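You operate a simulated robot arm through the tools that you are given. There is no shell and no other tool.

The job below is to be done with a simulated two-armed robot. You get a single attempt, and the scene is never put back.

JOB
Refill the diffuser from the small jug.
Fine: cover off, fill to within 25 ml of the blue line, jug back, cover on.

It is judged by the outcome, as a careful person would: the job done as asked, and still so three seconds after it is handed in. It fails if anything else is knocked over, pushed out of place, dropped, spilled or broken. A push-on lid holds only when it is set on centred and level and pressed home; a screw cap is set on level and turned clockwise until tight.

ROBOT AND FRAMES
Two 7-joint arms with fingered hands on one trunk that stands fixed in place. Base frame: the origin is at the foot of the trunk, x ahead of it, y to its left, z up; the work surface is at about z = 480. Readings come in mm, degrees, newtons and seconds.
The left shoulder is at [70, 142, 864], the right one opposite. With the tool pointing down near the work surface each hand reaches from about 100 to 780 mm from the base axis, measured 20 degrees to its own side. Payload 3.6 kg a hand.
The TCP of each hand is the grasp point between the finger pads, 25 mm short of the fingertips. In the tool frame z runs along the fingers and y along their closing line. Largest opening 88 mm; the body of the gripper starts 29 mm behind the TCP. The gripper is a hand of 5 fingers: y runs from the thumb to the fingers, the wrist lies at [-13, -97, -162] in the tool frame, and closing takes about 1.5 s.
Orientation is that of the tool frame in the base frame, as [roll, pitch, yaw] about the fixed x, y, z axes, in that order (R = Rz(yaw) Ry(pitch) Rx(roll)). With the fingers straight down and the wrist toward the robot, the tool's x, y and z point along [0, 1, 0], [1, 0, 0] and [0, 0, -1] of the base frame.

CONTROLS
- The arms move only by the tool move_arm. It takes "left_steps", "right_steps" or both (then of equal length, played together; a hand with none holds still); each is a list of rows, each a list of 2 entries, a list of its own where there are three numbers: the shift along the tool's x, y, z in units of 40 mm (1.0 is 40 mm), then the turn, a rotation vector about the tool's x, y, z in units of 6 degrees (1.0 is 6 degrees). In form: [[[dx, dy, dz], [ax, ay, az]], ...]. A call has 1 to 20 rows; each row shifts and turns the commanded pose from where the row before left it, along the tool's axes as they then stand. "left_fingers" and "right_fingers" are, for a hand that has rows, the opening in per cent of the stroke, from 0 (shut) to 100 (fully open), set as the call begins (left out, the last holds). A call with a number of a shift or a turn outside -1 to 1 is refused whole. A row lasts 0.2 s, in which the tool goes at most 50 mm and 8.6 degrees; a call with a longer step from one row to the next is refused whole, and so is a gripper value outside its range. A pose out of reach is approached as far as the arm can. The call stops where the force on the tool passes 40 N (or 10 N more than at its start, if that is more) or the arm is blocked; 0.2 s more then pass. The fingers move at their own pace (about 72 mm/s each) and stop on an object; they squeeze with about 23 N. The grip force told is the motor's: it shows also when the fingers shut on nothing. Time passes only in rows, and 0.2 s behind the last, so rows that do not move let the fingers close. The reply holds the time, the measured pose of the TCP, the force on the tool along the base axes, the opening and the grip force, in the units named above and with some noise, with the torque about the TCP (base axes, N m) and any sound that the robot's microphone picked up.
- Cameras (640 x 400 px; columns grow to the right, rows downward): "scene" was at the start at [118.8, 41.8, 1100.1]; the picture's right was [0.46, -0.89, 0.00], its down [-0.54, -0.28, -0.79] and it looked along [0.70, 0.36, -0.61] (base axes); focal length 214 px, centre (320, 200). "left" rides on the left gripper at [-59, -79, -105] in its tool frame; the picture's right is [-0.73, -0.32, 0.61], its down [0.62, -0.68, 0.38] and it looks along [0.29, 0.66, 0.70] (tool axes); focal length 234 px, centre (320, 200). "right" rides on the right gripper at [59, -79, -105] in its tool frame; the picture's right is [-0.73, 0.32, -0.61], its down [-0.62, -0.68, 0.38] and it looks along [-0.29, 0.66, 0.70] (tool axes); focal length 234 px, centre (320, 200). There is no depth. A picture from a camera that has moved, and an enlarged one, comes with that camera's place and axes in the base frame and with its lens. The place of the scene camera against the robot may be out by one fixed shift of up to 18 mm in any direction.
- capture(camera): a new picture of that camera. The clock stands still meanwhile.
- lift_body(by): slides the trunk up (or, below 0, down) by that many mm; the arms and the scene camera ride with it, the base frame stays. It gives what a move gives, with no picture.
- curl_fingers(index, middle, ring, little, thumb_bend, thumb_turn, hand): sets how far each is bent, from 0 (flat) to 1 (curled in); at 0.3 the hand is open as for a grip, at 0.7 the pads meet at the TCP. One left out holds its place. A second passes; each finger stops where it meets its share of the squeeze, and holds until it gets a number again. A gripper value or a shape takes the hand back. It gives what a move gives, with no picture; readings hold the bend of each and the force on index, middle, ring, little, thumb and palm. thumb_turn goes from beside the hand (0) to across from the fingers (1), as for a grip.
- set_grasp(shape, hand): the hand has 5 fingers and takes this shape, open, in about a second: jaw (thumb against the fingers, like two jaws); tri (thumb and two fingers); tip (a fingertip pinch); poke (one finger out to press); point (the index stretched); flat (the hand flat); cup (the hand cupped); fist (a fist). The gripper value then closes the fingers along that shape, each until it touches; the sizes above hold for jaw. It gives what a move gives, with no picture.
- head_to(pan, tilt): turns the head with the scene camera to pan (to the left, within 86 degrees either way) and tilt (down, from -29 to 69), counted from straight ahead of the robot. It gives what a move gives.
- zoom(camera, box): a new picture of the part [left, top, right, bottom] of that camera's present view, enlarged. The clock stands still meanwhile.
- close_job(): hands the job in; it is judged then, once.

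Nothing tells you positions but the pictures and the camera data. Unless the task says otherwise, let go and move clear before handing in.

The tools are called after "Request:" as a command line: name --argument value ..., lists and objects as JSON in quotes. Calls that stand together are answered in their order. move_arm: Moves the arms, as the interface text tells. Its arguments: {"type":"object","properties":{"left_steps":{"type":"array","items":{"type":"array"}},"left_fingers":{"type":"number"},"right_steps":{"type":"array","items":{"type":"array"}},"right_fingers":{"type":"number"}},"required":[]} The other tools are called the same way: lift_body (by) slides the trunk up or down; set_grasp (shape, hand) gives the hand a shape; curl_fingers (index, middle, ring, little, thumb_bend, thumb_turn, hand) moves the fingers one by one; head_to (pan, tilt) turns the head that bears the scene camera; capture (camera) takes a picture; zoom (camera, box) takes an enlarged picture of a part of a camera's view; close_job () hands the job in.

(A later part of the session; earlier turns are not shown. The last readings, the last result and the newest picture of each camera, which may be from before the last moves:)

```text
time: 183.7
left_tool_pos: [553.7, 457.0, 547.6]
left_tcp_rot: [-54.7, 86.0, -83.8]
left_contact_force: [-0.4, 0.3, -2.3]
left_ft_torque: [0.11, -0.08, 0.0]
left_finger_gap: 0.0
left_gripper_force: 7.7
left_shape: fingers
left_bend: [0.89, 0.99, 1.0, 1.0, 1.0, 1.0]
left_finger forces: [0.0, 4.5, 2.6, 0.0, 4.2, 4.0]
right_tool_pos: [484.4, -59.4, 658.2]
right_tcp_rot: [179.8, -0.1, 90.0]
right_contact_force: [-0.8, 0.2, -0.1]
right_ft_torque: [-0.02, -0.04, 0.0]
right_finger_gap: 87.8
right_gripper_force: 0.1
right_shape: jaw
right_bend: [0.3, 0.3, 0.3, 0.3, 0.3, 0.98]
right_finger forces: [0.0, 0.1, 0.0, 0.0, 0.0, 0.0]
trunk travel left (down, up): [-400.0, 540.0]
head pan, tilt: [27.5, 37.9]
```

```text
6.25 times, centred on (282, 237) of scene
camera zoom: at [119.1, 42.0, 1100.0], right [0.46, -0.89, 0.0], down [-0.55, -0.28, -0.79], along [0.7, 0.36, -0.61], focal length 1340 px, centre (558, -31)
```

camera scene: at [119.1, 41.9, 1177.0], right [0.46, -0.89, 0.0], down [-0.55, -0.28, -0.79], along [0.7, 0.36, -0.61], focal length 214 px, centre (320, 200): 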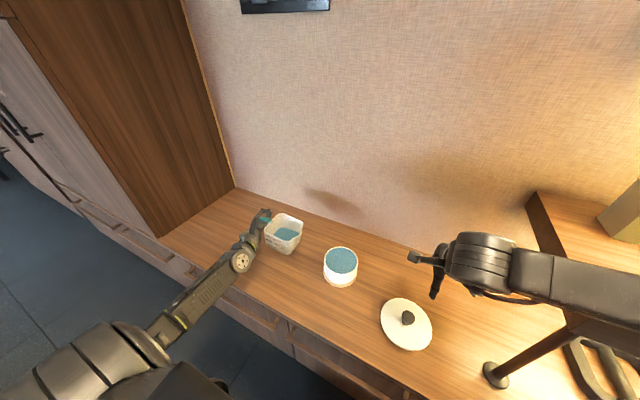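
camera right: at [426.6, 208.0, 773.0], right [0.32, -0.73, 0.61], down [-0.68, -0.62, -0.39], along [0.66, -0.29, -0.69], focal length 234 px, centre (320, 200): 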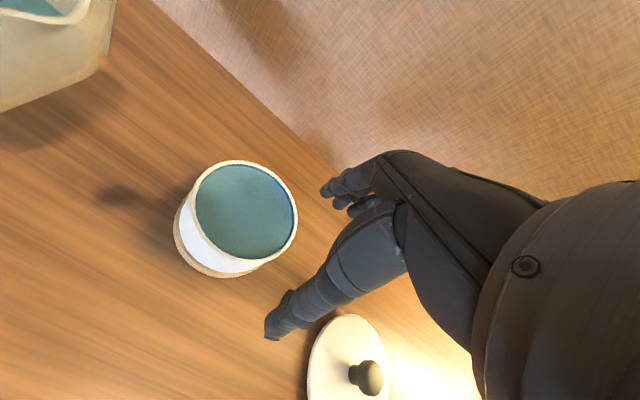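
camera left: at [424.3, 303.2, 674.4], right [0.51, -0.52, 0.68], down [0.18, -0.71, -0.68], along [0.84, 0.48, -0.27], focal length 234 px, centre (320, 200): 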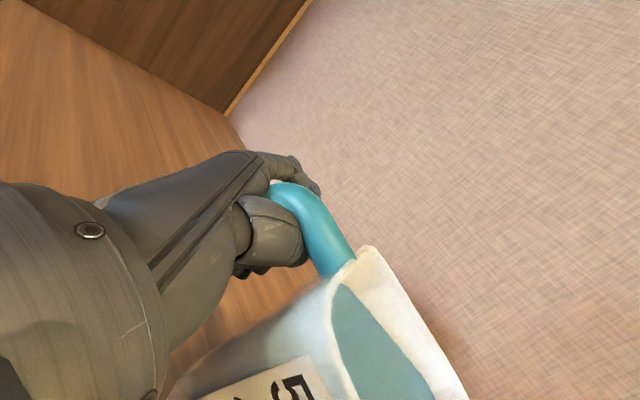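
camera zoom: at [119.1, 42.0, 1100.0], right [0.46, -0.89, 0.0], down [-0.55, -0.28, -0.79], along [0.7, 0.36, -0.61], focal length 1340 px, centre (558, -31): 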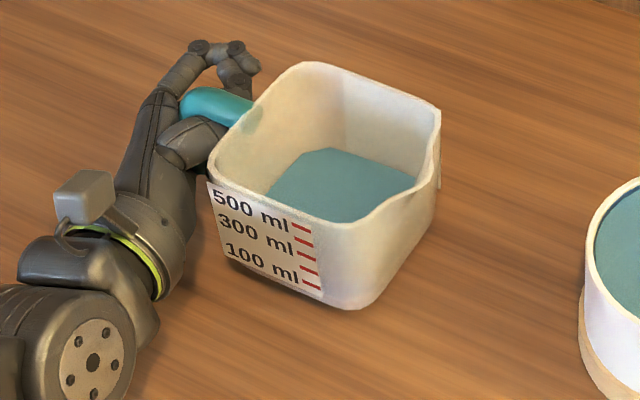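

Request:
move_arm --left_steps '[[[0.1, -0.095, 0.01], [0, 0, 0]], [[0.1, -0.095, 0.01], [0, 0, 0]], [[0.05, 0, 0], [0, 0, 0]], [[0, 0, 0], [0, 0, 0]]]'

Request:
move_arm --left_steps '[[[0.05, 0, 0], [0, 0, 0]], [[0, 0, 0], [0, 0, 0]]]'

Request:
zoom --camera "scene" --box '[250, 205, 314, 269]'

```text
time: 184.7
left_tool_pos: [550.7, 449.5, 538.6]
left_tcp_rot: [-56.2, 86.0, -85.3]
left_contact_force: [-0.1, 0.6, -1.9]
left_ft_torque: [0.13, -0.02, 0.02]
left_finger_gap: 0.0
left_gripper_force: 8.0
left_shape: fingers
left_bend: [0.89, 0.99, 1.0, 1.0, 1.0, 1.0]
left_finger forces: [0.1, 4.5, 2.9, 0.1, 4.2, 4.0]
right_tool_pos: [484.4, -59.0, 658.1]
right_tcp_rot: [179.7, -0.1, 90.1]
right_contact_force: [-0.3, 0.0, 0.1]
right_ft_torque: [-0.03, 0.0, -0.02]
right_finger_gap: 87.5
right_gripper_force: 0.2
right_shape: jaw
right_bend: [0.3, 0.3, 0.3, 0.3, 0.3, 0.98]
right_finger forces: [0.0, 0.0, 0.0, 0.1, 0.0, 0.0]
trunk travel left (down, up): [-400.0, 540.0]
head pan, tilt: [27.5, 37.9]
```

```text
time: 185.3
left_tool_pos: [551.2, 448.4, 537.7]
left_tcp_rot: [-56.0, 86.0, -85.1]
left_contact_force: [-0.7, 0.0, -2.0]
left_ft_torque: [0.16, -0.04, 0.01]
left_finger_gap: 0.0
left_gripper_force: 7.9
left_shape: fingers
left_bend: [0.89, 0.99, 1.0, 1.0, 1.0, 1.0]
left_finger forces: [0.1, 4.6, 2.7, 0.1, 4.2, 4.0]
right_tool_pos: [484.4, -60.4, 658.0]
right_tcp_rot: [179.7, -0.1, 90.0]
right_contact_force: [-0.1, 0.1, -0.8]
right_ft_torque: [0.0, -0.03, 0.0]
right_finger_gap: 87.6
right_gripper_force: 0.0
right_shape: jaw
right_bend: [0.3, 0.3, 0.3, 0.3, 0.3, 0.98]
right_finger forces: [0.1, 0.0, 0.0, 0.0, 0.0, 0.0]
trunk travel left (down, up): [-400.0, 540.0]
head pan, tilt: [27.5, 37.9]
```

```text
6.25 times, centred on (282, 237) of scene
camera zoom: at [119.1, 42.0, 1100.0], right [0.46, -0.89, 0.0], down [-0.55, -0.28, -0.79], along [0.7, 0.36, -0.61], focal length 1340 px, centre (558, -31)
```

zoom: 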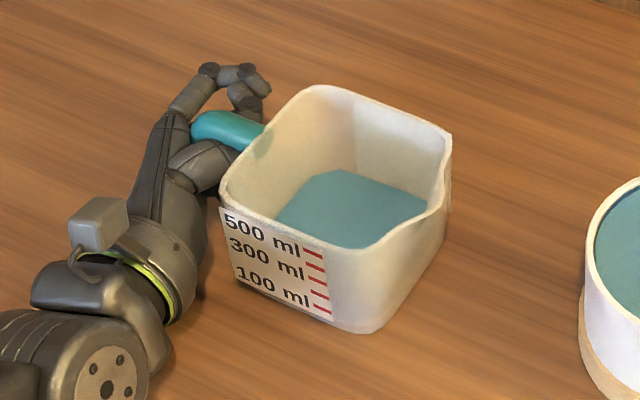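

Request:
move_arm --left_steps '[[[0.06, 0, 0], [0, 0, 0]], [[0.06, 0, 0], [0, 0, 0]], [[0, 0, 0], [0, 0, 0]]]'

Request:
zoom --camera "scene" --box '[250, 205, 314, 269]'

```text
time: 186.1
left_tool_pos: [551.2, 448.3, 533.4]
left_tcp_rot: [-55.0, 86.0, -84.1]
left_contact_force: [0.4, -0.5, -0.8]
left_ft_torque: [0.02, 0.01, -0.06]
left_finger_gap: 0.1
left_gripper_force: 6.4
left_shape: fingers
left_bend: [0.89, 0.99, 1.0, 1.0, 1.0, 1.0]
left_finger forces: [0.1, 3.9, 2.6, 0.1, 2.7, 3.3]
right_tool_pos: [483.9, -60.6, 657.7]
right_tcp_rot: [179.7, -0.1, 90.0]
right_contact_force: [-0.1, -0.1, 0.6]
right_ft_torque: [0.02, -0.01, 0.03]
right_finger_gap: 87.9
right_gripper_force: 0.1
right_shape: jaw
right_bend: [0.3, 0.3, 0.3, 0.3, 0.3, 0.98]
right_finger forces: [0.1, 0.0, 0.0, 0.0, 0.1, 0.1]
trunk travel left (down, up): [-400.0, 540.0]
head pan, tilt: [27.5, 37.9]
```

```text
6.25 times, centred on (282, 237) of scene
camera zoom: at [119.0, 41.9, 1100.0], right [0.46, -0.89, 0.0], down [-0.55, -0.28, -0.79], along [0.7, 0.36, -0.61], focal length 1340 px, centre (558, -31)
```

zoom: 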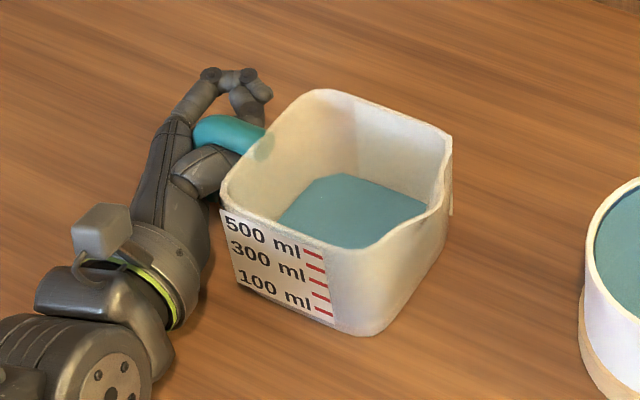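

Request:
move_arm --left_steps '[[[0.05, 0, 0], [0, 0, 0]], [[0.05, 0, 0], [0, 0, 0]], [[0, 0, 0], [0, 0, 0]]]'

Request:
zoom --camera "scene" --box '[250, 205, 314, 269]'

```text
time: 186.9
left_tool_pos: [549.9, 447.8, 530.0]
left_tcp_rot: [-54.1, 86.1, -83.3]
left_contact_force: [0.5, 1.2, 1.7]
left_ft_torque: [0.12, 0.11, -0.03]
left_finger_gap: 0.0
left_gripper_force: 6.4
left_shape: fingers
left_bend: [0.89, 0.99, 1.0, 1.0, 1.0, 1.0]
left_finger forces: [0.0, 3.4, 2.5, 0.5, 2.0, 4.7]
right_tool_pos: [483.2, -60.5, 658.3]
right_tcp_rot: [179.7, -0.2, 89.9]
right_contact_force: [-0.5, 0.6, -0.4]
right_ft_torque: [0.0, -0.02, 0.0]
right_finger_gap: 88.0
right_gripper_force: 0.1
right_shape: jaw
right_bend: [0.3, 0.3, 0.3, 0.3, 0.3, 0.98]
right_finger forces: [0.1, 0.1, 0.0, 0.1, 0.0, 0.0]
trunk travel left (down, up): [-400.0, 540.0]
head pan, tilt: [27.5, 37.9]
```

```text
6.25 times, centred on (282, 237) of scene
camera zoom: at [118.3, 41.1, 1100.3], right [0.46, -0.89, 0.0], down [-0.54, -0.28, -0.79], along [0.7, 0.37, -0.61], focal length 1340 px, centre (558, -31)
```

zoom: 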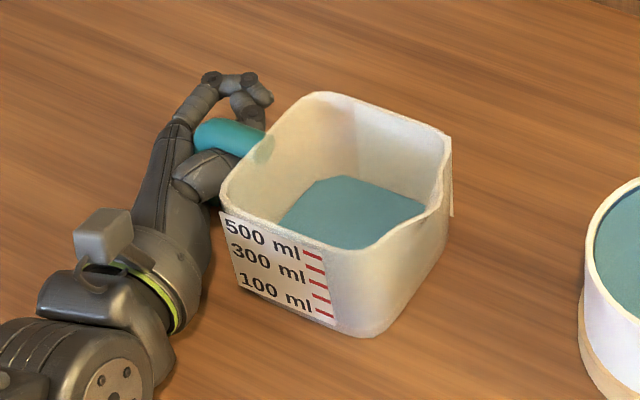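

The jug is back on the table at its original spot (within a few millimetres). I'll release in stages: fingers first, then ease the thumb, then draw the hand back.

Request:
curl_fingers --hand "left" --index 0.3 --middle 0.3 --ring 0.3 --little 0.3

Request:
curl_fingers --hand "left" --thumb_bend 0.78

Request:
zoom --camera "scene" --box '[250, 205, 314, 269]'

Request:
capture --camera "left"

```text
time: 187.9
left_tool_pos: [549.1, 447.4, 528.8]
left_tcp_rot: [-53.1, 86.1, -82.2]
left_contact_force: [0.0, 1.1, 0.5]
left_ft_torque: [0.18, 0.04, -0.09]
left_finger_gap: 19.8
left_gripper_force: 1.8
left_shape: fingers
left_bend: [0.3, 0.3, 0.3, 0.3, 0.98, 1.0]
left_finger forces: [0.1, 0.1, 0.0, 0.3, 1.2, 2.9]
right_tool_pos: [483.5, -60.6, 658.5]
right_tcp_rot: [179.7, -0.2, 90.0]
right_contact_force: [0.0, 0.0, -0.3]
right_ft_torque: [-0.03, -0.01, 0.02]
right_finger_gap: 87.9
right_gripper_force: 0.2
right_shape: jaw
right_bend: [0.3, 0.3, 0.3, 0.3, 0.3, 0.98]
right_finger forces: [0.1, 0.1, 0.0, 0.0, 0.0, 0.0]
trunk travel left (down, up): [-400.0, 540.0]
head pan, tilt: [27.5, 37.9]
```

```text
time: 188.9
left_tool_pos: [549.9, 447.8, 529.0]
left_tcp_rot: [-54.6, 86.1, -83.7]
left_contact_force: [0.3, 1.4, 2.0]
left_ft_torque: [0.15, 0.03, -0.06]
left_finger_gap: 28.2
left_gripper_force: 2.0
left_shape: fingers
left_bend: [0.3, 0.3, 0.3, 0.3, 0.78, 1.0]
left_finger forces: [0.0, 0.0, 0.0, 0.3, 0.8, 2.2]
right_tool_pos: [484.2, -61.5, 657.8]
right_tcp_rot: [179.6, -0.1, 90.0]
right_contact_force: [0.0, 0.5, 0.7]
right_ft_torque: [0.01, -0.03, 0.04]
right_finger_gap: 87.8
right_gripper_force: 0.1
right_shape: jaw
right_bend: [0.3, 0.3, 0.3, 0.3, 0.3, 0.98]
right_finger forces: [0.1, 0.1, 0.0, 0.1, 0.0, 0.0]
trunk travel left (down, up): [-400.0, 540.0]
head pan, tilt: [27.5, 37.9]
```

```text
6.25 times, centred on (282, 237) of scene
camera zoom: at [118.0, 40.7, 1100.3], right [0.46, -0.89, 0.0], down [-0.54, -0.28, -0.79], along [0.7, 0.37, -0.61], focal length 1340 px, centre (558, -31)
```

zoom: 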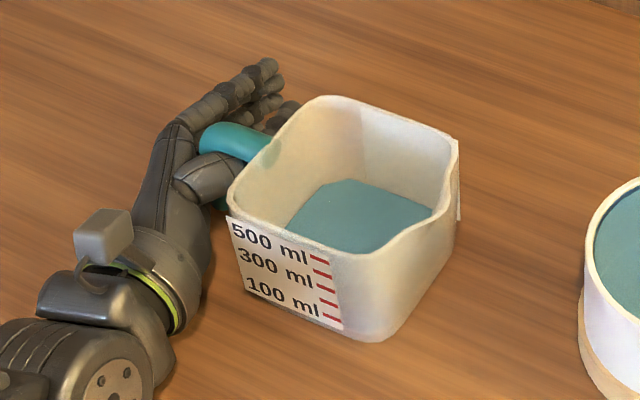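

```text
taken
camera left: at [420.4, 433.5, 588.9], right [0.37, -0.53, 0.77], down [0.01, -0.82, -0.57], along [0.93, 0.22, -0.3], focal length 234 px, centre (320, 200)
```

left: 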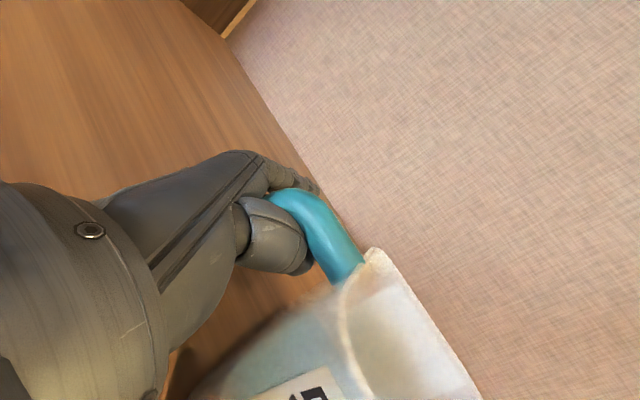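

Request:
curl_fingers --hand "left" --thumb_bend 0.68

Request:
move_arm --left_steps '[[[0, 0, -0.12], [0, 0, 0]], [[0, 0, -0.12], [0, 0, 0]], [[0, 0, 0], [0, 0, 0]]]'

Request:
zoom --camera "scene" --box '[250, 205, 314, 269]'

Request:
capture --camera "left"

```text
time: 189.9
left_tool_pos: [550.6, 447.2, 529.7]
left_tcp_rot: [-54.1, 86.1, -83.1]
left_contact_force: [0.7, 1.0, 2.0]
left_ft_torque: [0.12, 0.02, -0.13]
left_finger_gap: 43.2
left_gripper_force: 1.7
left_shape: fingers
left_bend: [0.3, 0.3, 0.3, 0.3, 0.68, 1.0]
left_finger forces: [0.1, 0.0, 0.1, 0.3, 0.6, 2.2]
right_tool_pos: [483.3, -59.7, 657.7]
right_tcp_rot: [179.6, -0.2, 90.1]
right_contact_force: [0.2, -1.2, 0.3]
right_ft_torque: [-0.01, 0.02, 0.02]
right_finger_gap: 87.8
right_gripper_force: 0.0
right_shape: jaw
right_bend: [0.3, 0.3, 0.3, 0.3, 0.3, 0.98]
right_finger forces: [0.0, 0.1, 0.1, 0.0, 0.0, 0.1]
trunk travel left (down, up): [-400.0, 540.0]
head pan, tilt: [27.5, 37.9]
```

```text
time: 190.7
left_tool_pos: [542.5, 452.1, 529.2]
left_tcp_rot: [-54.5, 86.1, -83.7]
left_contact_force: [1.5, -1.2, 2.8]
left_ft_torque: [0.02, 0.05, 0.0]
left_finger_gap: 43.3
left_gripper_force: 1.2
left_shape: fingers
left_bend: [0.3, 0.3, 0.3, 0.3, 0.68, 1.0]
left_finger forces: [0.0, 0.0, 0.1, 0.1, 0.0, 2.1]
right_tool_pos: [482.6, -61.6, 657.2]
right_tcp_rot: [179.7, -0.4, 90.0]
right_contact_force: [0.3, 0.6, -0.6]
right_ft_torque: [-0.01, 0.01, -0.02]
right_finger_gap: 87.7
right_gripper_force: 0.1
right_shape: jaw
right_bend: [0.3, 0.3, 0.3, 0.3, 0.3, 0.98]
right_finger forces: [0.0, 0.0, 0.0, 0.0, 0.0, 0.0]
trunk travel left (down, up): [-400.0, 540.0]
head pan, tilt: [27.5, 37.9]
```

```text
6.25 times, centred on (282, 237) of scene
camera zoom: at [117.7, 38.9, 1100.4], right [0.46, -0.89, 0.0], down [-0.54, -0.28, -0.79], along [0.7, 0.37, -0.61], focal length 1340 px, centre (558, -31)
```

zoom: 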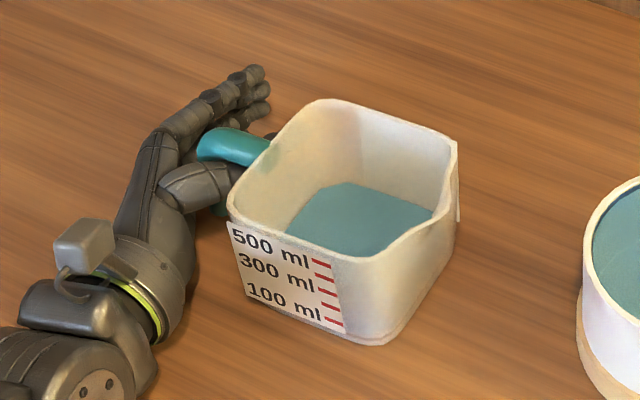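

```text
taken
camera left: at [412.1, 437.1, 588.9], right [0.37, -0.53, 0.77], down [0.01, -0.82, -0.57], along [0.93, 0.22, -0.3], focal length 234 px, centre (320, 200)
```

left: 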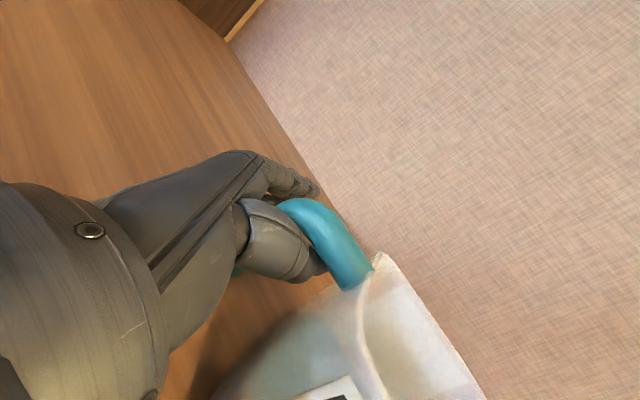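

Request:
curl_fingers --hand "left" --thumb_bend 0.6

Request:
move_arm --left_steps '[[[-0.05, 0, -0.2], [0, 0, 0]], [[0, 0, -0.2], [0, 0, 0]], [[0, 0, -0.2], [0, 0, 0]], [[0, 0, 0], [0, 0, 0]]]'

Request:
zoom --camera "scene" --box '[250, 205, 314, 269]'

Request:
capture --camera "left"

```text
time: 191.7
left_tool_pos: [541.6, 451.6, 530.2]
left_tcp_rot: [-54.5, 86.3, -83.6]
left_contact_force: [1.5, -1.5, 2.9]
left_ft_torque: [0.01, 0.07, 0.05]
left_finger_gap: 51.5
left_gripper_force: 1.1
left_shape: fingers
left_bend: [0.3, 0.3, 0.3, 0.3, 0.61, 1.0]
left_finger forces: [0.0, 0.1, 0.0, 0.2, 0.2, 2.0]
right_tool_pos: [483.0, -60.5, 658.5]
right_tcp_rot: [179.5, -0.3, 90.0]
right_contact_force: [-0.6, 0.3, -0.1]
right_ft_torque: [-0.02, 0.02, 0.0]
right_finger_gap: 87.5
right_gripper_force: 0.1
right_shape: jaw
right_bend: [0.3, 0.3, 0.3, 0.3, 0.3, 0.98]
right_finger forces: [0.2, 0.0, 0.0, 0.0, 0.0, 0.0]
trunk travel left (down, up): [-400.0, 540.0]
head pan, tilt: [27.5, 37.9]
```

```text
time: 192.7
left_tool_pos: [520.6, 464.3, 528.5]
left_tcp_rot: [-54.4, 86.0, -83.4]
left_contact_force: [2.9, -0.5, 3.0]
left_ft_torque: [0.08, 0.02, -0.04]
left_finger_gap: 52.0
left_gripper_force: 1.9
left_shape: fingers
left_bend: [0.3, 0.3, 0.3, 0.3, 0.6, 1.0]
left_finger forces: [0.1, 0.0, 0.0, 0.5, 0.0, 2.7]
right_tool_pos: [483.1, -60.1, 658.5]
right_tcp_rot: [179.7, -0.3, 90.1]
right_contact_force: [0.3, -1.6, 0.4]
right_ft_torque: [-0.02, -0.01, -0.02]
right_finger_gap: 87.6
right_gripper_force: 0.1
right_shape: jaw
right_bend: [0.3, 0.3, 0.3, 0.3, 0.3, 0.98]
right_finger forces: [0.0, 0.1, 0.0, 0.1, 0.0, 0.0]
trunk travel left (down, up): [-400.0, 540.0]
head pan, tilt: [27.5, 37.9]
```

```text
6.25 times, centred on (282, 237) of scene
camera zoom: at [118.4, 40.8, 1100.2], right [0.46, -0.89, 0.0], down [-0.54, -0.28, -0.79], along [0.7, 0.37, -0.61], focal length 1340 px, centre (558, -31)
```

zoom: 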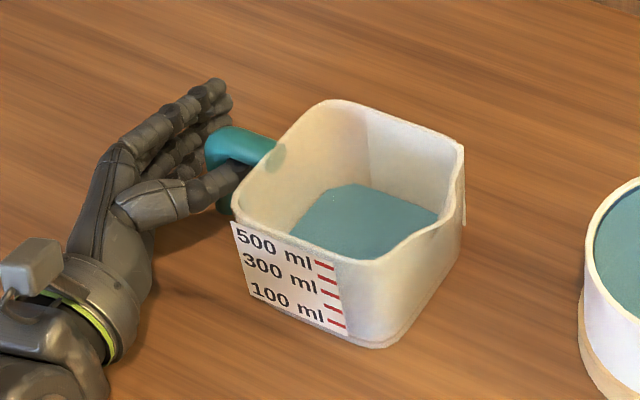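

```text
taken
camera left: at [390.8, 450.4, 588.9], right [0.37, -0.53, 0.77], down [0.01, -0.82, -0.57], along [0.93, 0.22, -0.3], focal length 234 px, centre (320, 200)
```

left: 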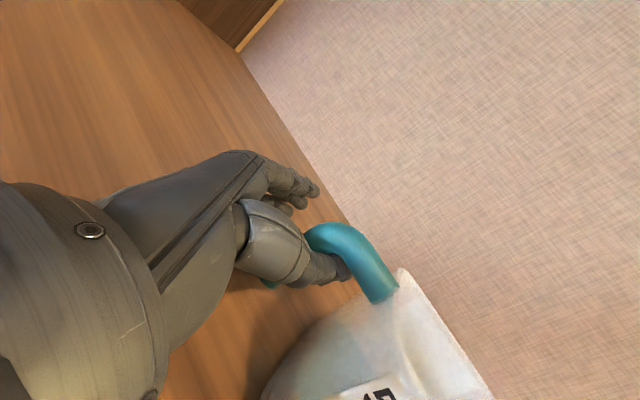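

Request:
move_arm --left_steps '[[[0, 0, -0.25], [0, 0, 0]], [[0, 0, -0.3], [0, 0, 0]], [[-0.02, 0, -0.4], [0, 0, 0]], [[-0.02, 0, -0.5], [0, 0, 0]], [[0, 0, 0], [0, 0, 0]]]'

Request:
zoom --camera "scene" --box '[230, 195, 320, 275]'

```text
time: 193.9
left_tool_pos: [468.6, 493.2, 529.3]
left_tcp_rot: [-56.3, 86.2, -85.4]
left_contact_force: [3.9, -2.2, 6.8]
left_ft_torque: [0.12, 0.12, -0.04]
left_finger_gap: 52.7
left_gripper_force: 3.2
left_shape: fingers
left_bend: [0.3, 0.3, 0.3, 0.3, 0.6, 1.0]
left_finger forces: [0.0, 0.0, 0.0, 1.4, 0.1, 5.4]
right_tool_pos: [484.4, -60.4, 658.3]
right_tcp_rot: [179.7, -0.2, 90.0]
right_contact_force: [0.8, 1.1, 0.2]
right_ft_torque: [0.02, 0.03, -0.01]
right_finger_gap: 87.6
right_gripper_force: 0.1
right_shape: jaw
right_bend: [0.3, 0.3, 0.3, 0.3, 0.3, 0.98]
right_finger forces: [0.0, 0.1, 0.0, 0.0, 0.0, 0.0]
trunk travel left (down, up): [-400.0, 540.0]
head pan, tilt: [27.5, 37.9]
```

```text
5.00 times, centred on (275, 235) of scene
camera zoom: at [118.5, 40.7, 1100.2], right [0.46, -0.89, 0.0], down [-0.54, -0.28, -0.79], along [0.7, 0.37, -0.61], focal length 1072 px, centre (545, 25)
```

zoom: 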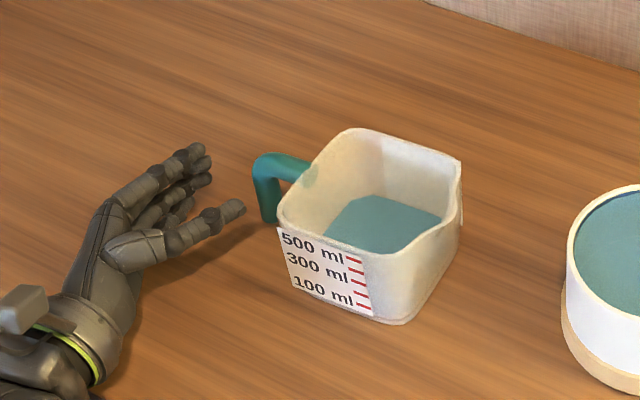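

The hand is clear and the jug stands upright in its place. I'll raise the left hand well away and check the jug against the first picture.

Request:
move_arm --left_steps '[[[-0.2, 0, -0.1], [0, 0, 0]], [[-0.6, 0, -0.3], [0, 0, 0]], [[-0.9, 0, -0.3], [0, 0, 0]], [[-0.9, 0, 0], [0, 0, 0]], [[-0.9, 0, 0], [0, 0, 0]], [[-0.9, 0, 0], [0, 0, 0]], [[0, 0, 0], [0, 0, 0]]]'

Request:
capture --camera "scene"

Request:
zoom --camera "scene" --box '[240, 190, 400, 290]'

```text
time: 195.5
left_tool_pos: [444.4, 518.4, 702.5]
left_tcp_rot: [-57.2, 86.1, -86.3]
left_contact_force: [0.0, 0.7, -0.4]
left_ft_torque: [0.01, 0.0, -0.02]
left_finger_gap: 52.4
left_gripper_force: 0.1
left_shape: fingers
left_bend: [0.3, 0.3, 0.3, 0.3, 0.6, 1.0]
left_finger forces: [0.0, 0.1, 0.1, 0.0, 0.0, 0.0]
right_tool_pos: [483.5, -60.0, 658.2]
right_tcp_rot: [179.8, -0.1, 89.9]
right_contact_force: [-0.8, -0.1, -0.3]
right_ft_torque: [-0.02, -0.02, 0.03]
right_finger_gap: 87.7
right_gripper_force: 0.1
right_shape: jaw
right_bend: [0.3, 0.3, 0.3, 0.3, 0.3, 0.98]
right_finger forces: [0.1, 0.0, 0.0, 0.0, 0.1, 0.0]
trunk travel left (down, up): [-400.0, 540.0]
head pan, tilt: [27.5, 37.9]
```

```text
taken
camera scene: at [118.8, 41.9, 1100.1], right [0.46, -0.89, 0.0], down [-0.54, -0.28, -0.79], along [0.7, 0.36, -0.61], focal length 214 px, centre (320, 200)
```

scene: 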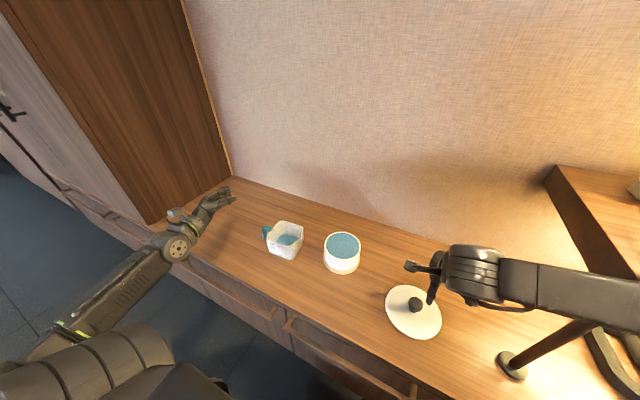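

```text
4.00 times, centred on (320, 240) of scene
camera zoom: at [118.8, 41.9, 1100.1], right [0.46, -0.89, 0.0], down [-0.54, -0.28, -0.79], along [0.7, 0.36, -0.61], focal length 858 px, centre (320, 40)
```

zoom: 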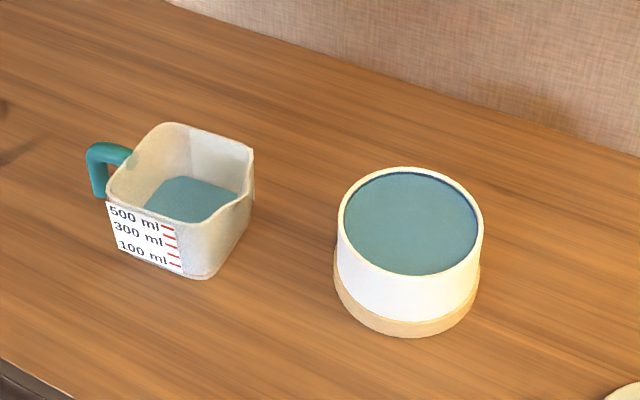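

The jug matches its first picture within a few millimetres. Next comes the cover: I'll locate its knob precisely with the right-hand camera.

Request:
capture --camera "right"

Request:
zoom --camera "right" --box '[140, 200, 340, 380]'

Request:
zoom --camera "scene" --box '[370, 260, 470, 350]'

```text
taken
camera right: at [405.1, -2.5, 761.9], right [0.32, -0.73, 0.61], down [-0.68, -0.62, -0.39], along [0.66, -0.29, -0.69], focal length 234 px, centre (320, 200)
```

right: 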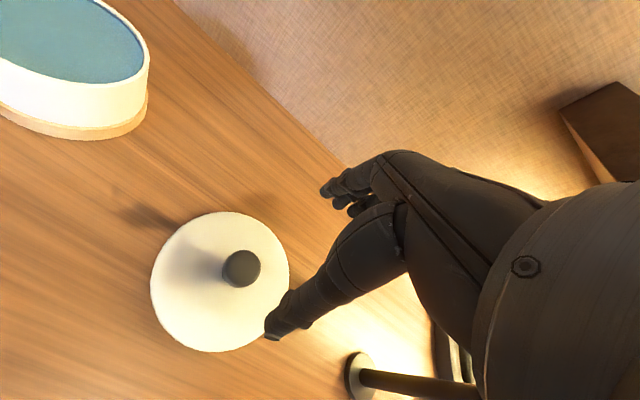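

```text
2.22 times, centred on (240, 290) of right
camera zoom: at [405.1, -2.5, 761.9], right [0.32, -0.73, 0.61], down [-0.68, -0.62, -0.39], along [0.66, -0.29, -0.69], focal length 520 px, centre (498, 0)
```

zoom: 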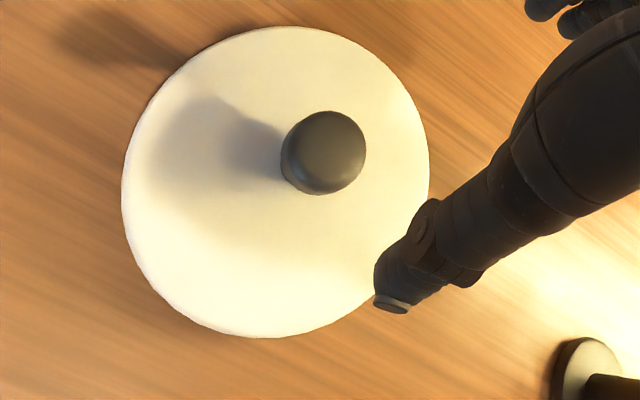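

```text
4.44 times, centred on (420, 305) of scene
camera zoom: at [118.8, 41.9, 1100.1], right [0.46, -0.89, 0.0], down [-0.54, -0.28, -0.79], along [0.7, 0.36, -0.61], focal length 953 px, centre (-124, -267)
```

zoom: 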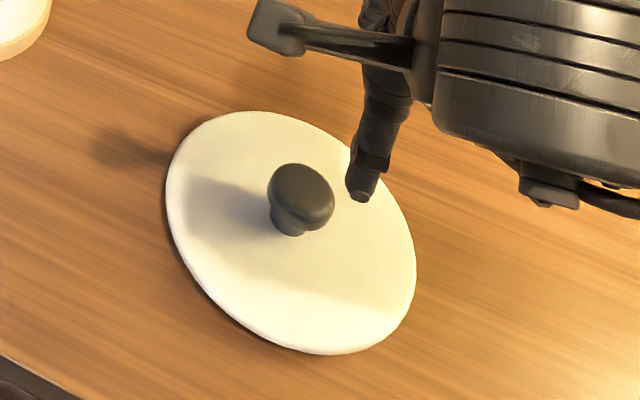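

The cover's centre is at about (488, −58). I'll lower the open right hand over the knob, a little higher than before so the fingers close on the cap's side, not under it.

Request:
move_arm --right_steps '[[[0.03, 0.06, 0.8], [0, 0, 0]], [[0.02, 0.05, 0.8], [0, 0, 0]], [[0, 0, 0.8], [0, 0, 0]], [[0, 0, 0.5], [0, 0, 0]], [[0, 0, 0.2], [0, 0, 0]], [[0, 0, 0], [0, 0, 0]]]'

Request:
capture --camera "right"

Request:
zoom --camera "scene" --box '[370, 260, 470, 350]'

```text
time: 196.9
left_tool_pos: [445.6, 517.9, 702.6]
left_tcp_rot: [-56.0, 86.0, -85.0]
left_contact_force: [0.4, 0.0, 0.1]
left_ft_torque: [0.01, -0.02, 0.04]
left_finger_gap: 52.2
left_gripper_force: 0.1
left_shape: fingers
left_bend: [0.3, 0.3, 0.3, 0.3, 0.6, 1.0]
left_finger forces: [0.1, 0.0, 0.0, 0.1, 0.0, 0.0]
right_tool_pos: [488.9, -56.7, 533.9]
right_tcp_rot: [179.7, -0.1, 89.9]
right_contact_force: [-0.2, 0.7, -0.2]
right_ft_torque: [-0.05, -0.02, 0.03]
right_finger_gap: 87.5
right_gripper_force: 0.0
right_shape: jaw
right_bend: [0.3, 0.3, 0.3, 0.3, 0.3, 0.98]
right_finger forces: [0.1, 0.0, 0.0, 0.1, 0.1, 0.0]
trunk travel left (down, up): [-400.0, 540.0]
head pan, tilt: [27.5, 37.9]
```

```text
taken
camera right: at [410.3, -0.2, 638.2], right [0.32, -0.73, 0.61], down [-0.68, -0.62, -0.39], along [0.66, -0.29, -0.69], focal length 234 px, centre (320, 200)
```

right: 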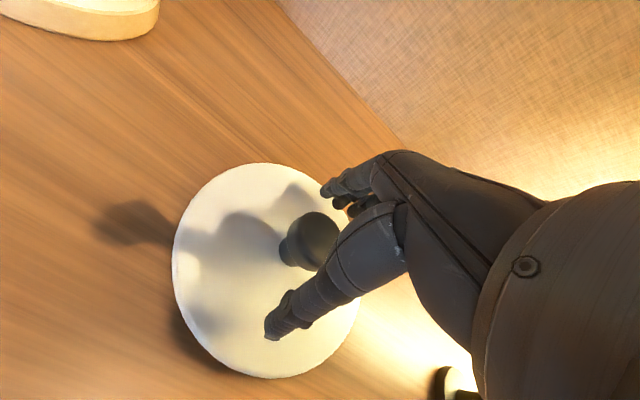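

```text
4.44 times, centred on (420, 305) of scene
camera zoom: at [118.8, 41.8, 1100.1], right [0.46, -0.89, 0.0], down [-0.54, -0.28, -0.79], along [0.7, 0.36, -0.61], focal length 953 px, centre (-124, -267)
```

zoom: 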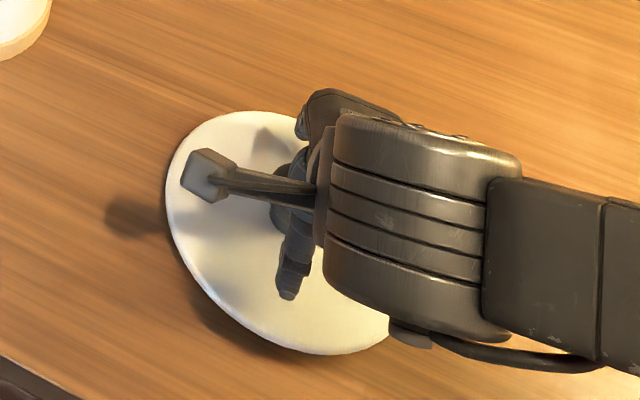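

Comparing with the first grasp, the cover stands about 17 mm proud of the table on its inner lip, with the knob top near z≈533. I'll raise the hand 5 mm, centre it, and close.

Request:
move_arm --right_steps '[[[0.04, -0.05, -0.12], [0, 0, 0]], [[0, 0, 0], [0, 0, 0]]]'

Request:
move_arm --right_steps '[[[0, 0, 0], [0, 0, 0]], [[0, 0, 0], [0, 0, 0]], [[0, 0, 0], [0, 0, 0]], [[0, 0, 0], [0, 0, 0]], [[0, 0, 0], [0, 0, 0]], [[0, 0, 0], [0, 0, 0]], [[0, 0, 0], [0, 0, 0]], [[0, 0, 0], [0, 0, 0]]]' --right_fingers 0

Request:
capture --camera "right"

Request:
zoom --camera "scene" --box '[370, 260, 470, 350]'

```text
time: 197.5
left_tool_pos: [445.0, 518.9, 702.9]
left_tcp_rot: [-56.3, 85.9, -85.5]
left_contact_force: [0.3, -0.3, -0.4]
left_ft_torque: [-0.01, -0.01, 0.01]
left_finger_gap: 52.5
left_gripper_force: 0.1
left_shape: fingers
left_bend: [0.3, 0.3, 0.3, 0.3, 0.6, 1.0]
left_finger forces: [0.0, 0.0, 0.0, 0.1, 0.0, 0.1]
right_tool_pos: [486.9, -55.6, 539.3]
right_tcp_rot: [179.7, -0.1, 90.1]
right_contact_force: [0.1, -0.3, 0.0]
right_ft_torque: [-0.01, -0.01, -0.02]
right_finger_gap: 87.5
right_gripper_force: 0.1
right_shape: jaw
right_bend: [0.3, 0.3, 0.3, 0.3, 0.3, 0.98]
right_finger forces: [0.0, 0.0, 0.0, 0.0, 0.0, 0.0]
trunk travel left (down, up): [-400.0, 540.0]
head pan, tilt: [27.5, 37.9]
```

```text
time: 199.3
left_tool_pos: [445.2, 519.1, 701.7]
left_tcp_rot: [-55.1, 85.9, -84.1]
left_contact_force: [0.6, -0.4, -0.1]
left_ft_torque: [0.01, -0.02, 0.03]
left_finger_gap: 52.6
left_gripper_force: 0.0
left_shape: fingers
left_bend: [0.3, 0.3, 0.3, 0.3, 0.6, 1.0]
left_finger forces: [0.0, 0.0, 0.1, 0.0, 0.0, 0.1]
right_tool_pos: [487.2, -56.0, 537.6]
right_tcp_rot: [179.6, -0.1, 90.0]
right_contact_force: [-0.5, 0.5, 0.8]
right_ft_torque: [0.0, -0.03, 0.01]
right_finger_gap: 28.8
right_gripper_force: 23.0
right_shape: jaw
right_bend: [0.74, 0.53, 0.58, 0.54, 0.75, 1.0]
right_finger forces: [12.7, 6.6, 0.0, 0.0, 19.0, 0.0]
trunk travel left (down, up): [-400.0, 540.0]
head pan, tilt: [27.5, 37.9]
```

```text
taken
camera right: at [408.2, 1.2, 642.9], right [0.32, -0.73, 0.61], down [-0.68, -0.62, -0.39], along [0.66, -0.29, -0.69], focal length 234 px, centre (320, 200)
```

right: 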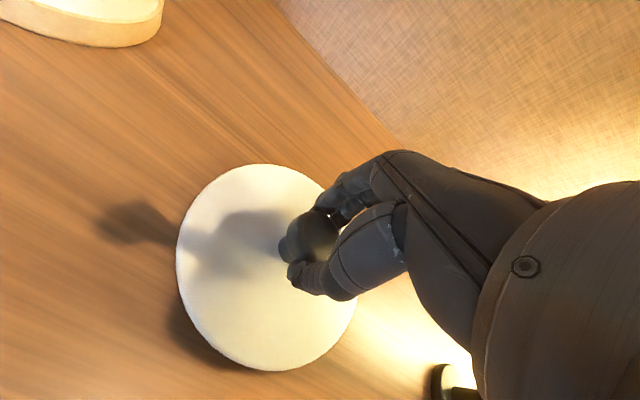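

```text
4.44 times, centred on (420, 305) of scene
camera zoom: at [118.8, 41.8, 1100.1], right [0.46, -0.89, 0.0], down [-0.54, -0.28, -0.79], along [0.7, 0.36, -0.61], focal length 953 px, centre (-124, -267)
```

zoom: 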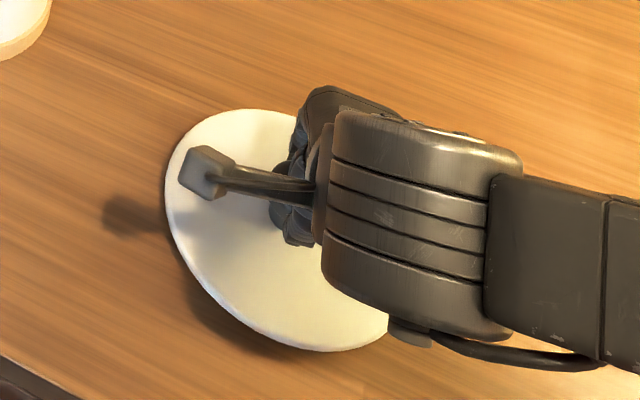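

The fingers now hold the cap's side (29 mm gap). I'll lift the cover 40 mm and check that it hangs level.

Request:
move_arm --right_steps '[[[0, 0, -0.2], [0, 0, 0]], [[0, 0, -0.3], [0, 0, 0]], [[0, 0, -0.5], [0, 0, 0]], [[0, 0, 0], [0, 0, 0]]]'

Request:
capture --camera "right"

Request:
zoom --camera "scene" --box '[370, 240, 490, 350]'

```text
time: 200.3
left_tool_pos: [444.0, 518.6, 701.1]
left_tcp_rot: [-55.5, 86.0, -84.6]
left_contact_force: [-0.1, -0.5, -0.2]
left_ft_torque: [0.01, 0.02, 0.01]
left_finger_gap: 52.7
left_gripper_force: 0.1
left_shape: fingers
left_bend: [0.3, 0.3, 0.3, 0.3, 0.6, 1.0]
left_finger forces: [0.1, 0.0, 0.1, 0.0, 0.0, 0.0]
right_tool_pos: [487.4, -55.4, 578.7]
right_tcp_rot: [179.7, -0.1, 90.0]
right_contact_force: [0.3, 0.3, -1.5]
right_ft_torque: [-0.03, 0.01, 0.04]
right_finger_gap: 28.9
right_gripper_force: 23.3
right_shape: jaw
right_bend: [0.74, 0.53, 0.58, 0.54, 0.75, 1.0]
right_finger forces: [12.9, 6.6, 0.1, 0.0, 19.1, 0.0]
trunk travel left (down, up): [-400.0, 540.0]
head pan, tilt: [27.5, 37.9]
```

```text
taken
camera right: at [407.9, 1.3, 682.7], right [0.32, -0.73, 0.61], down [-0.68, -0.62, -0.39], along [0.66, -0.29, -0.69], focal length 234 px, centre (320, 200)
```

right: 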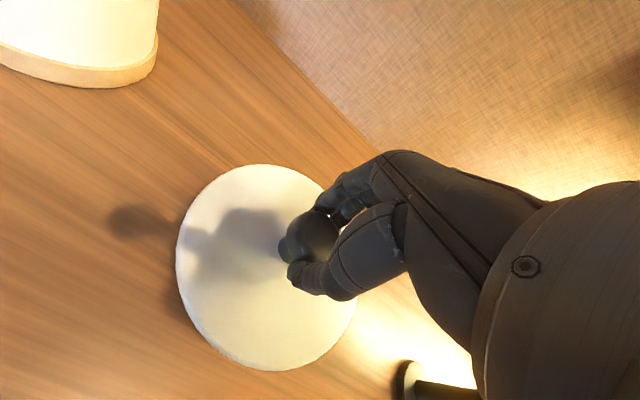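

```text
3.64 times, centred on (430, 295) of scene
camera zoom: at [118.9, 41.8, 1100.0], right [0.46, -0.89, 0.0], down [-0.54, -0.28, -0.79], along [0.7, 0.36, -0.61], focal length 780 px, centre (-80, -146)
```

zoom: 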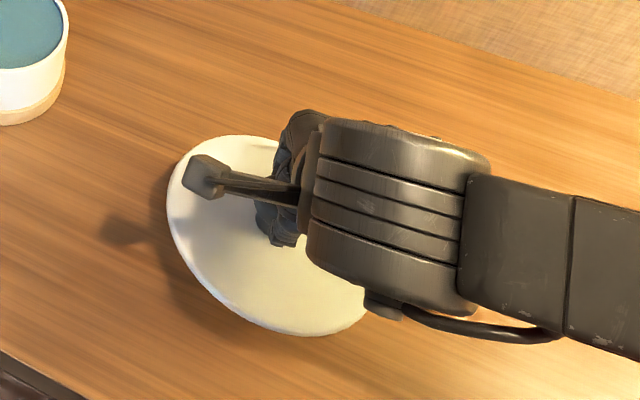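

The cover hangs level, centred on the hand within about a millimetre. I'll raise it and carry it over the diffuser, stopping well above for alignment.

Request:
move_arm --right_steps '[[[0, 0, -0.6], [0, 0, 0]], [[0, 0, -0.7], [0, 0, 0]], [[0.3, 0.1, -0.5], [0, 0, 0]], [[0.7, 0.21, 0], [0, 0, 0]], [[0.75, 0.23, 0], [0, 0, 0]], [[0.75, 0.23, 0], [0, 0, 0]], [[0.75, 0.23, 0], [0, 0, 0]], [[0.75, 0.23, 0], [0, 0, 0]], [[0.75, 0.23, 0], [0, 0, 0]], [[0.7, 0.2, 0], [0, 0, 0]], [[0.5, 0.15, 0], [0, 0, 0]], [[0.04, 0, 0], [0, 0, 0]], [[0, 0, 0], [0, 0, 0]]]'

Request:
capture --camera "right"

Request:
zoom --camera "scene" --box '[290, 180, 400, 280]'

Request:
capture --camera "left"

```text
time: 203.1
left_tool_pos: [445.5, 518.9, 701.7]
left_tcp_rot: [-55.2, 86.0, -84.3]
left_contact_force: [0.1, -0.4, 0.4]
left_ft_torque: [-0.03, 0.0, 0.02]
left_finger_gap: 52.4
left_gripper_force: 0.0
left_shape: fingers
left_bend: [0.3, 0.3, 0.3, 0.3, 0.6, 1.0]
left_finger forces: [0.1, 0.1, 0.1, 0.0, 0.1, 0.0]
right_tool_pos: [558.1, 184.0, 651.4]
right_tcp_rot: [179.7, 0.0, 90.0]
right_contact_force: [1.2, -0.2, -0.7]
right_ft_torque: [0.02, -0.02, -0.01]
right_finger_gap: 28.6
right_gripper_force: 23.0
right_shape: jaw
right_bend: [0.74, 0.53, 0.58, 0.54, 0.75, 1.0]
right_finger forces: [13.1, 6.7, 0.1, 0.0, 19.0, 0.0]
trunk travel left (down, up): [-400.0, 540.0]
head pan, tilt: [27.5, 37.9]
```

```text
taken
camera right: at [479.6, 240.6, 755.5], right [0.32, -0.73, 0.61], down [-0.68, -0.62, -0.39], along [0.66, -0.29, -0.69], focal length 234 px, centre (320, 200)
```

right: 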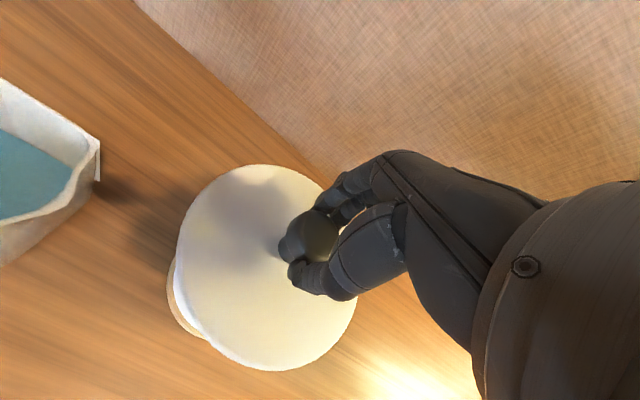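

```text
4.00 times, centred on (345, 230) of scene
camera zoom: at [118.9, 42.0, 1100.0], right [0.46, -0.89, 0.0], down [-0.54, -0.28, -0.79], along [0.7, 0.36, -0.61], focal length 858 px, centre (220, 80)
```

zoom: 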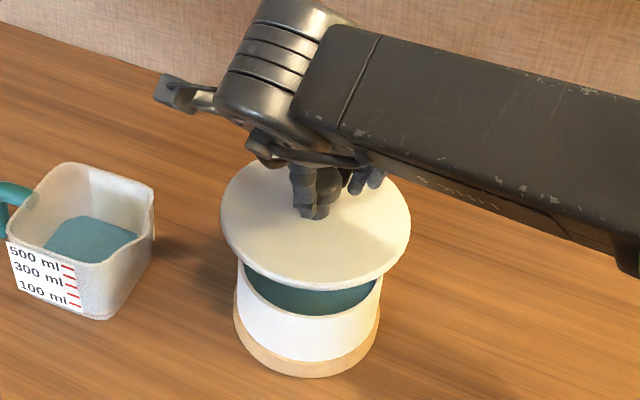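

```text
taken
camera left: at [314.8, 504.8, 761.6], right [0.37, -0.53, 0.77], down [0.01, -0.82, -0.57], along [0.93, 0.22, -0.3], focal length 234 px, centre (320, 200)
```

left: 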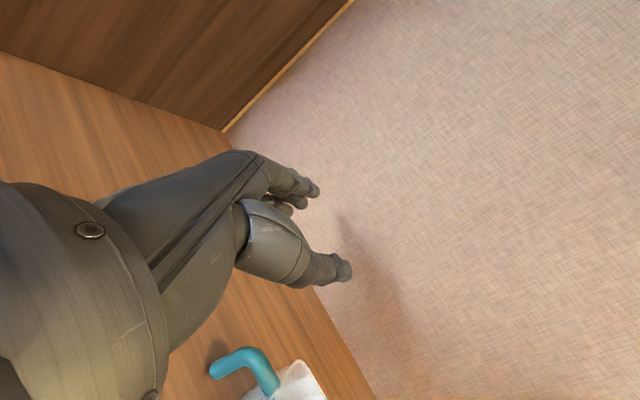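

The cover is over the diffuser. I'll measure the relative centring with high zoom on both edges.

Request:
zoom --camera "scene" --box '[312, 226, 342, 256]'

Request:
zoom --camera "scene" --box '[344, 226, 374, 256]'

Request:
zoom --camera "right" --box '[150, 150, 370, 390]'

```text
13.33 times, centred on (327, 241) of scene
camera zoom: at [118.9, 42.0, 1100.0], right [0.46, -0.89, 0.0], down [-0.54, -0.28, -0.79], along [0.7, 0.36, -0.61], focal length 2860 px, centre (227, -347)
```

zoom: 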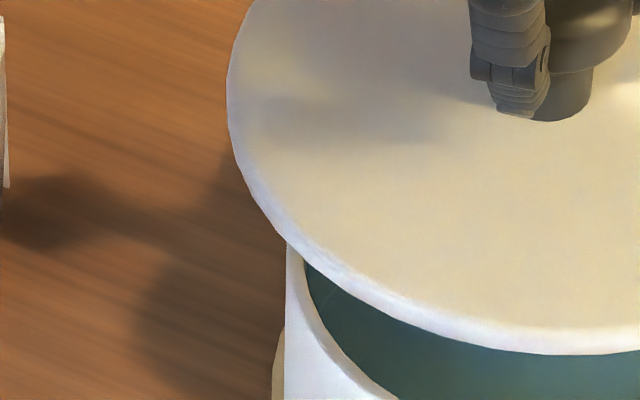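

```text
13.33 times, centred on (359, 241) of scene
camera zoom: at [118.9, 42.0, 1100.0], right [0.46, -0.89, 0.0], down [-0.54, -0.28, -0.79], along [0.7, 0.36, -0.61], focal length 2860 px, centre (-200, -347)
```

zoom: 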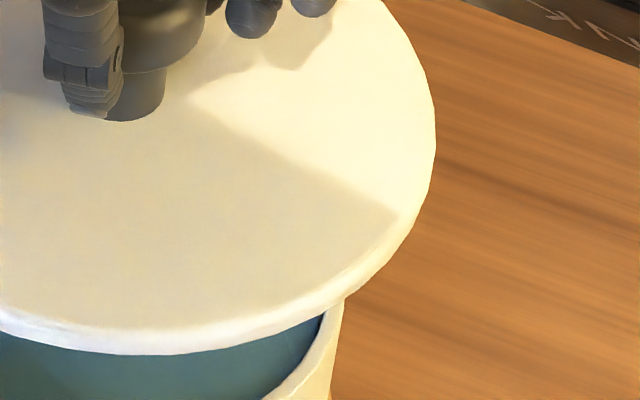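

```text
1.67 times, centred on (260, 270) of right
camera zoom: at [479.6, 240.6, 755.5], right [0.32, -0.73, 0.61], down [-0.68, -0.62, -0.39], along [0.66, -0.29, -0.69], focal length 390 px, centre (420, 83)
```

zoom: 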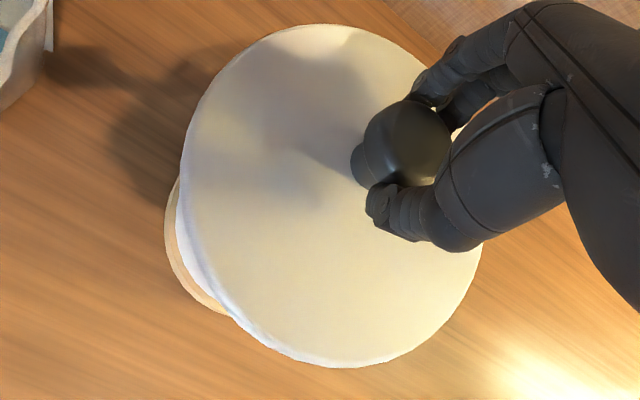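

Request:
move_arm --right_steps '[[[0, 0.04, 0.3], [0, 0, 0]], [[0, 0, 0.3], [0, 0, 0]], [[0, 0, 0], [0, 0, 0]]]'

Request:
zoom --camera "scene" --box '[305, 210, 385, 280]'

Request:
zoom --camera "scene" --box '[325, 245, 361, 269]'

Request:
zoom --camera "right" --box '[150, 150, 370, 390]'

```text
time: 203.9
left_tool_pos: [443.5, 519.0, 703.0]
left_tcp_rot: [-55.7, 86.0, -84.9]
left_contact_force: [0.1, -0.4, -0.7]
left_ft_torque: [-0.02, -0.02, -0.03]
left_finger_gap: 52.2
left_gripper_force: 0.1
left_shape: fingers
left_bend: [0.3, 0.3, 0.3, 0.3, 0.6, 1.0]
left_finger forces: [0.1, 0.0, 0.0, 0.0, 0.1, 0.1]
right_tool_pos: [559.0, 183.2, 628.0]
right_tcp_rot: [179.7, -0.1, 89.9]
right_contact_force: [-0.1, 0.2, -0.2]
right_ft_torque: [0.04, -0.01, -0.04]
right_finger_gap: 28.9
right_gripper_force: 22.7
right_shape: jaw
right_bend: [0.74, 0.53, 0.58, 0.54, 0.75, 1.0]
right_finger forces: [13.0, 6.6, 0.1, 0.0, 19.1, 0.0]
trunk travel left (down, up): [-400.0, 540.0]
head pan, tilt: [27.5, 37.9]
```

```text
5.71 times, centred on (345, 245) of scene
camera zoom: at [118.9, 41.9, 1100.1], right [0.46, -0.89, 0.0], down [-0.54, -0.28, -0.79], along [0.7, 0.36, -0.61], focal length 1226 px, centre (177, -57)
```

zoom: 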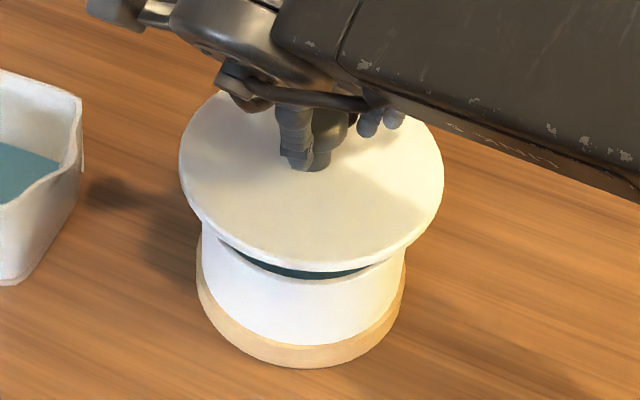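

```text
16.00 times, centred on (343, 257) of scene
camera zoom: at [118.9, 41.9, 1100.1], right [0.46, -0.89, 0.0], down [-0.54, -0.28, -0.79], along [0.7, 0.36, -0.61], focal length 3432 px, centre (-48, -712)
```

zoom: 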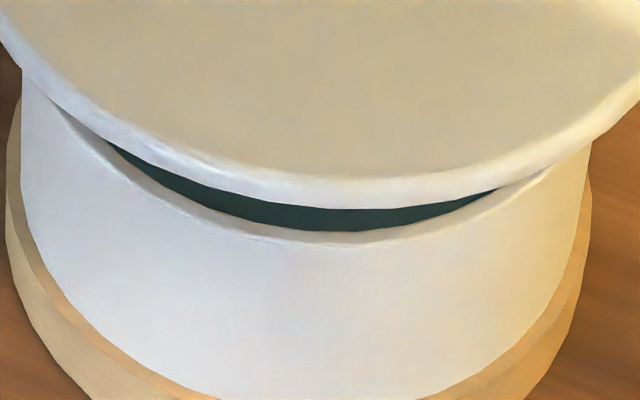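

```text
1.67 times, centred on (260, 270) of right
camera zoom: at [481.4, 240.7, 731.3], right [0.32, -0.73, 0.61], down [-0.68, -0.62, -0.39], along [0.66, -0.29, -0.69], focal length 390 px, centre (420, 83)
```

zoom: 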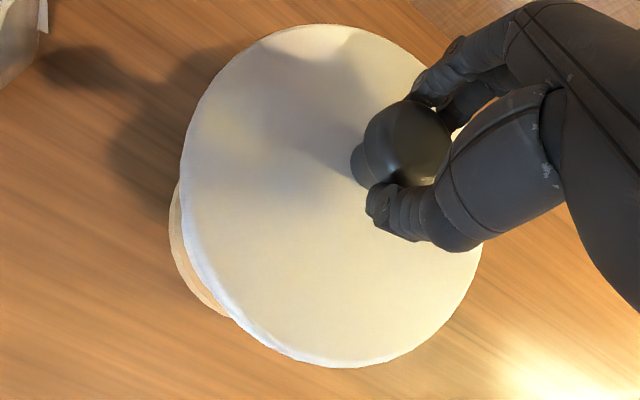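

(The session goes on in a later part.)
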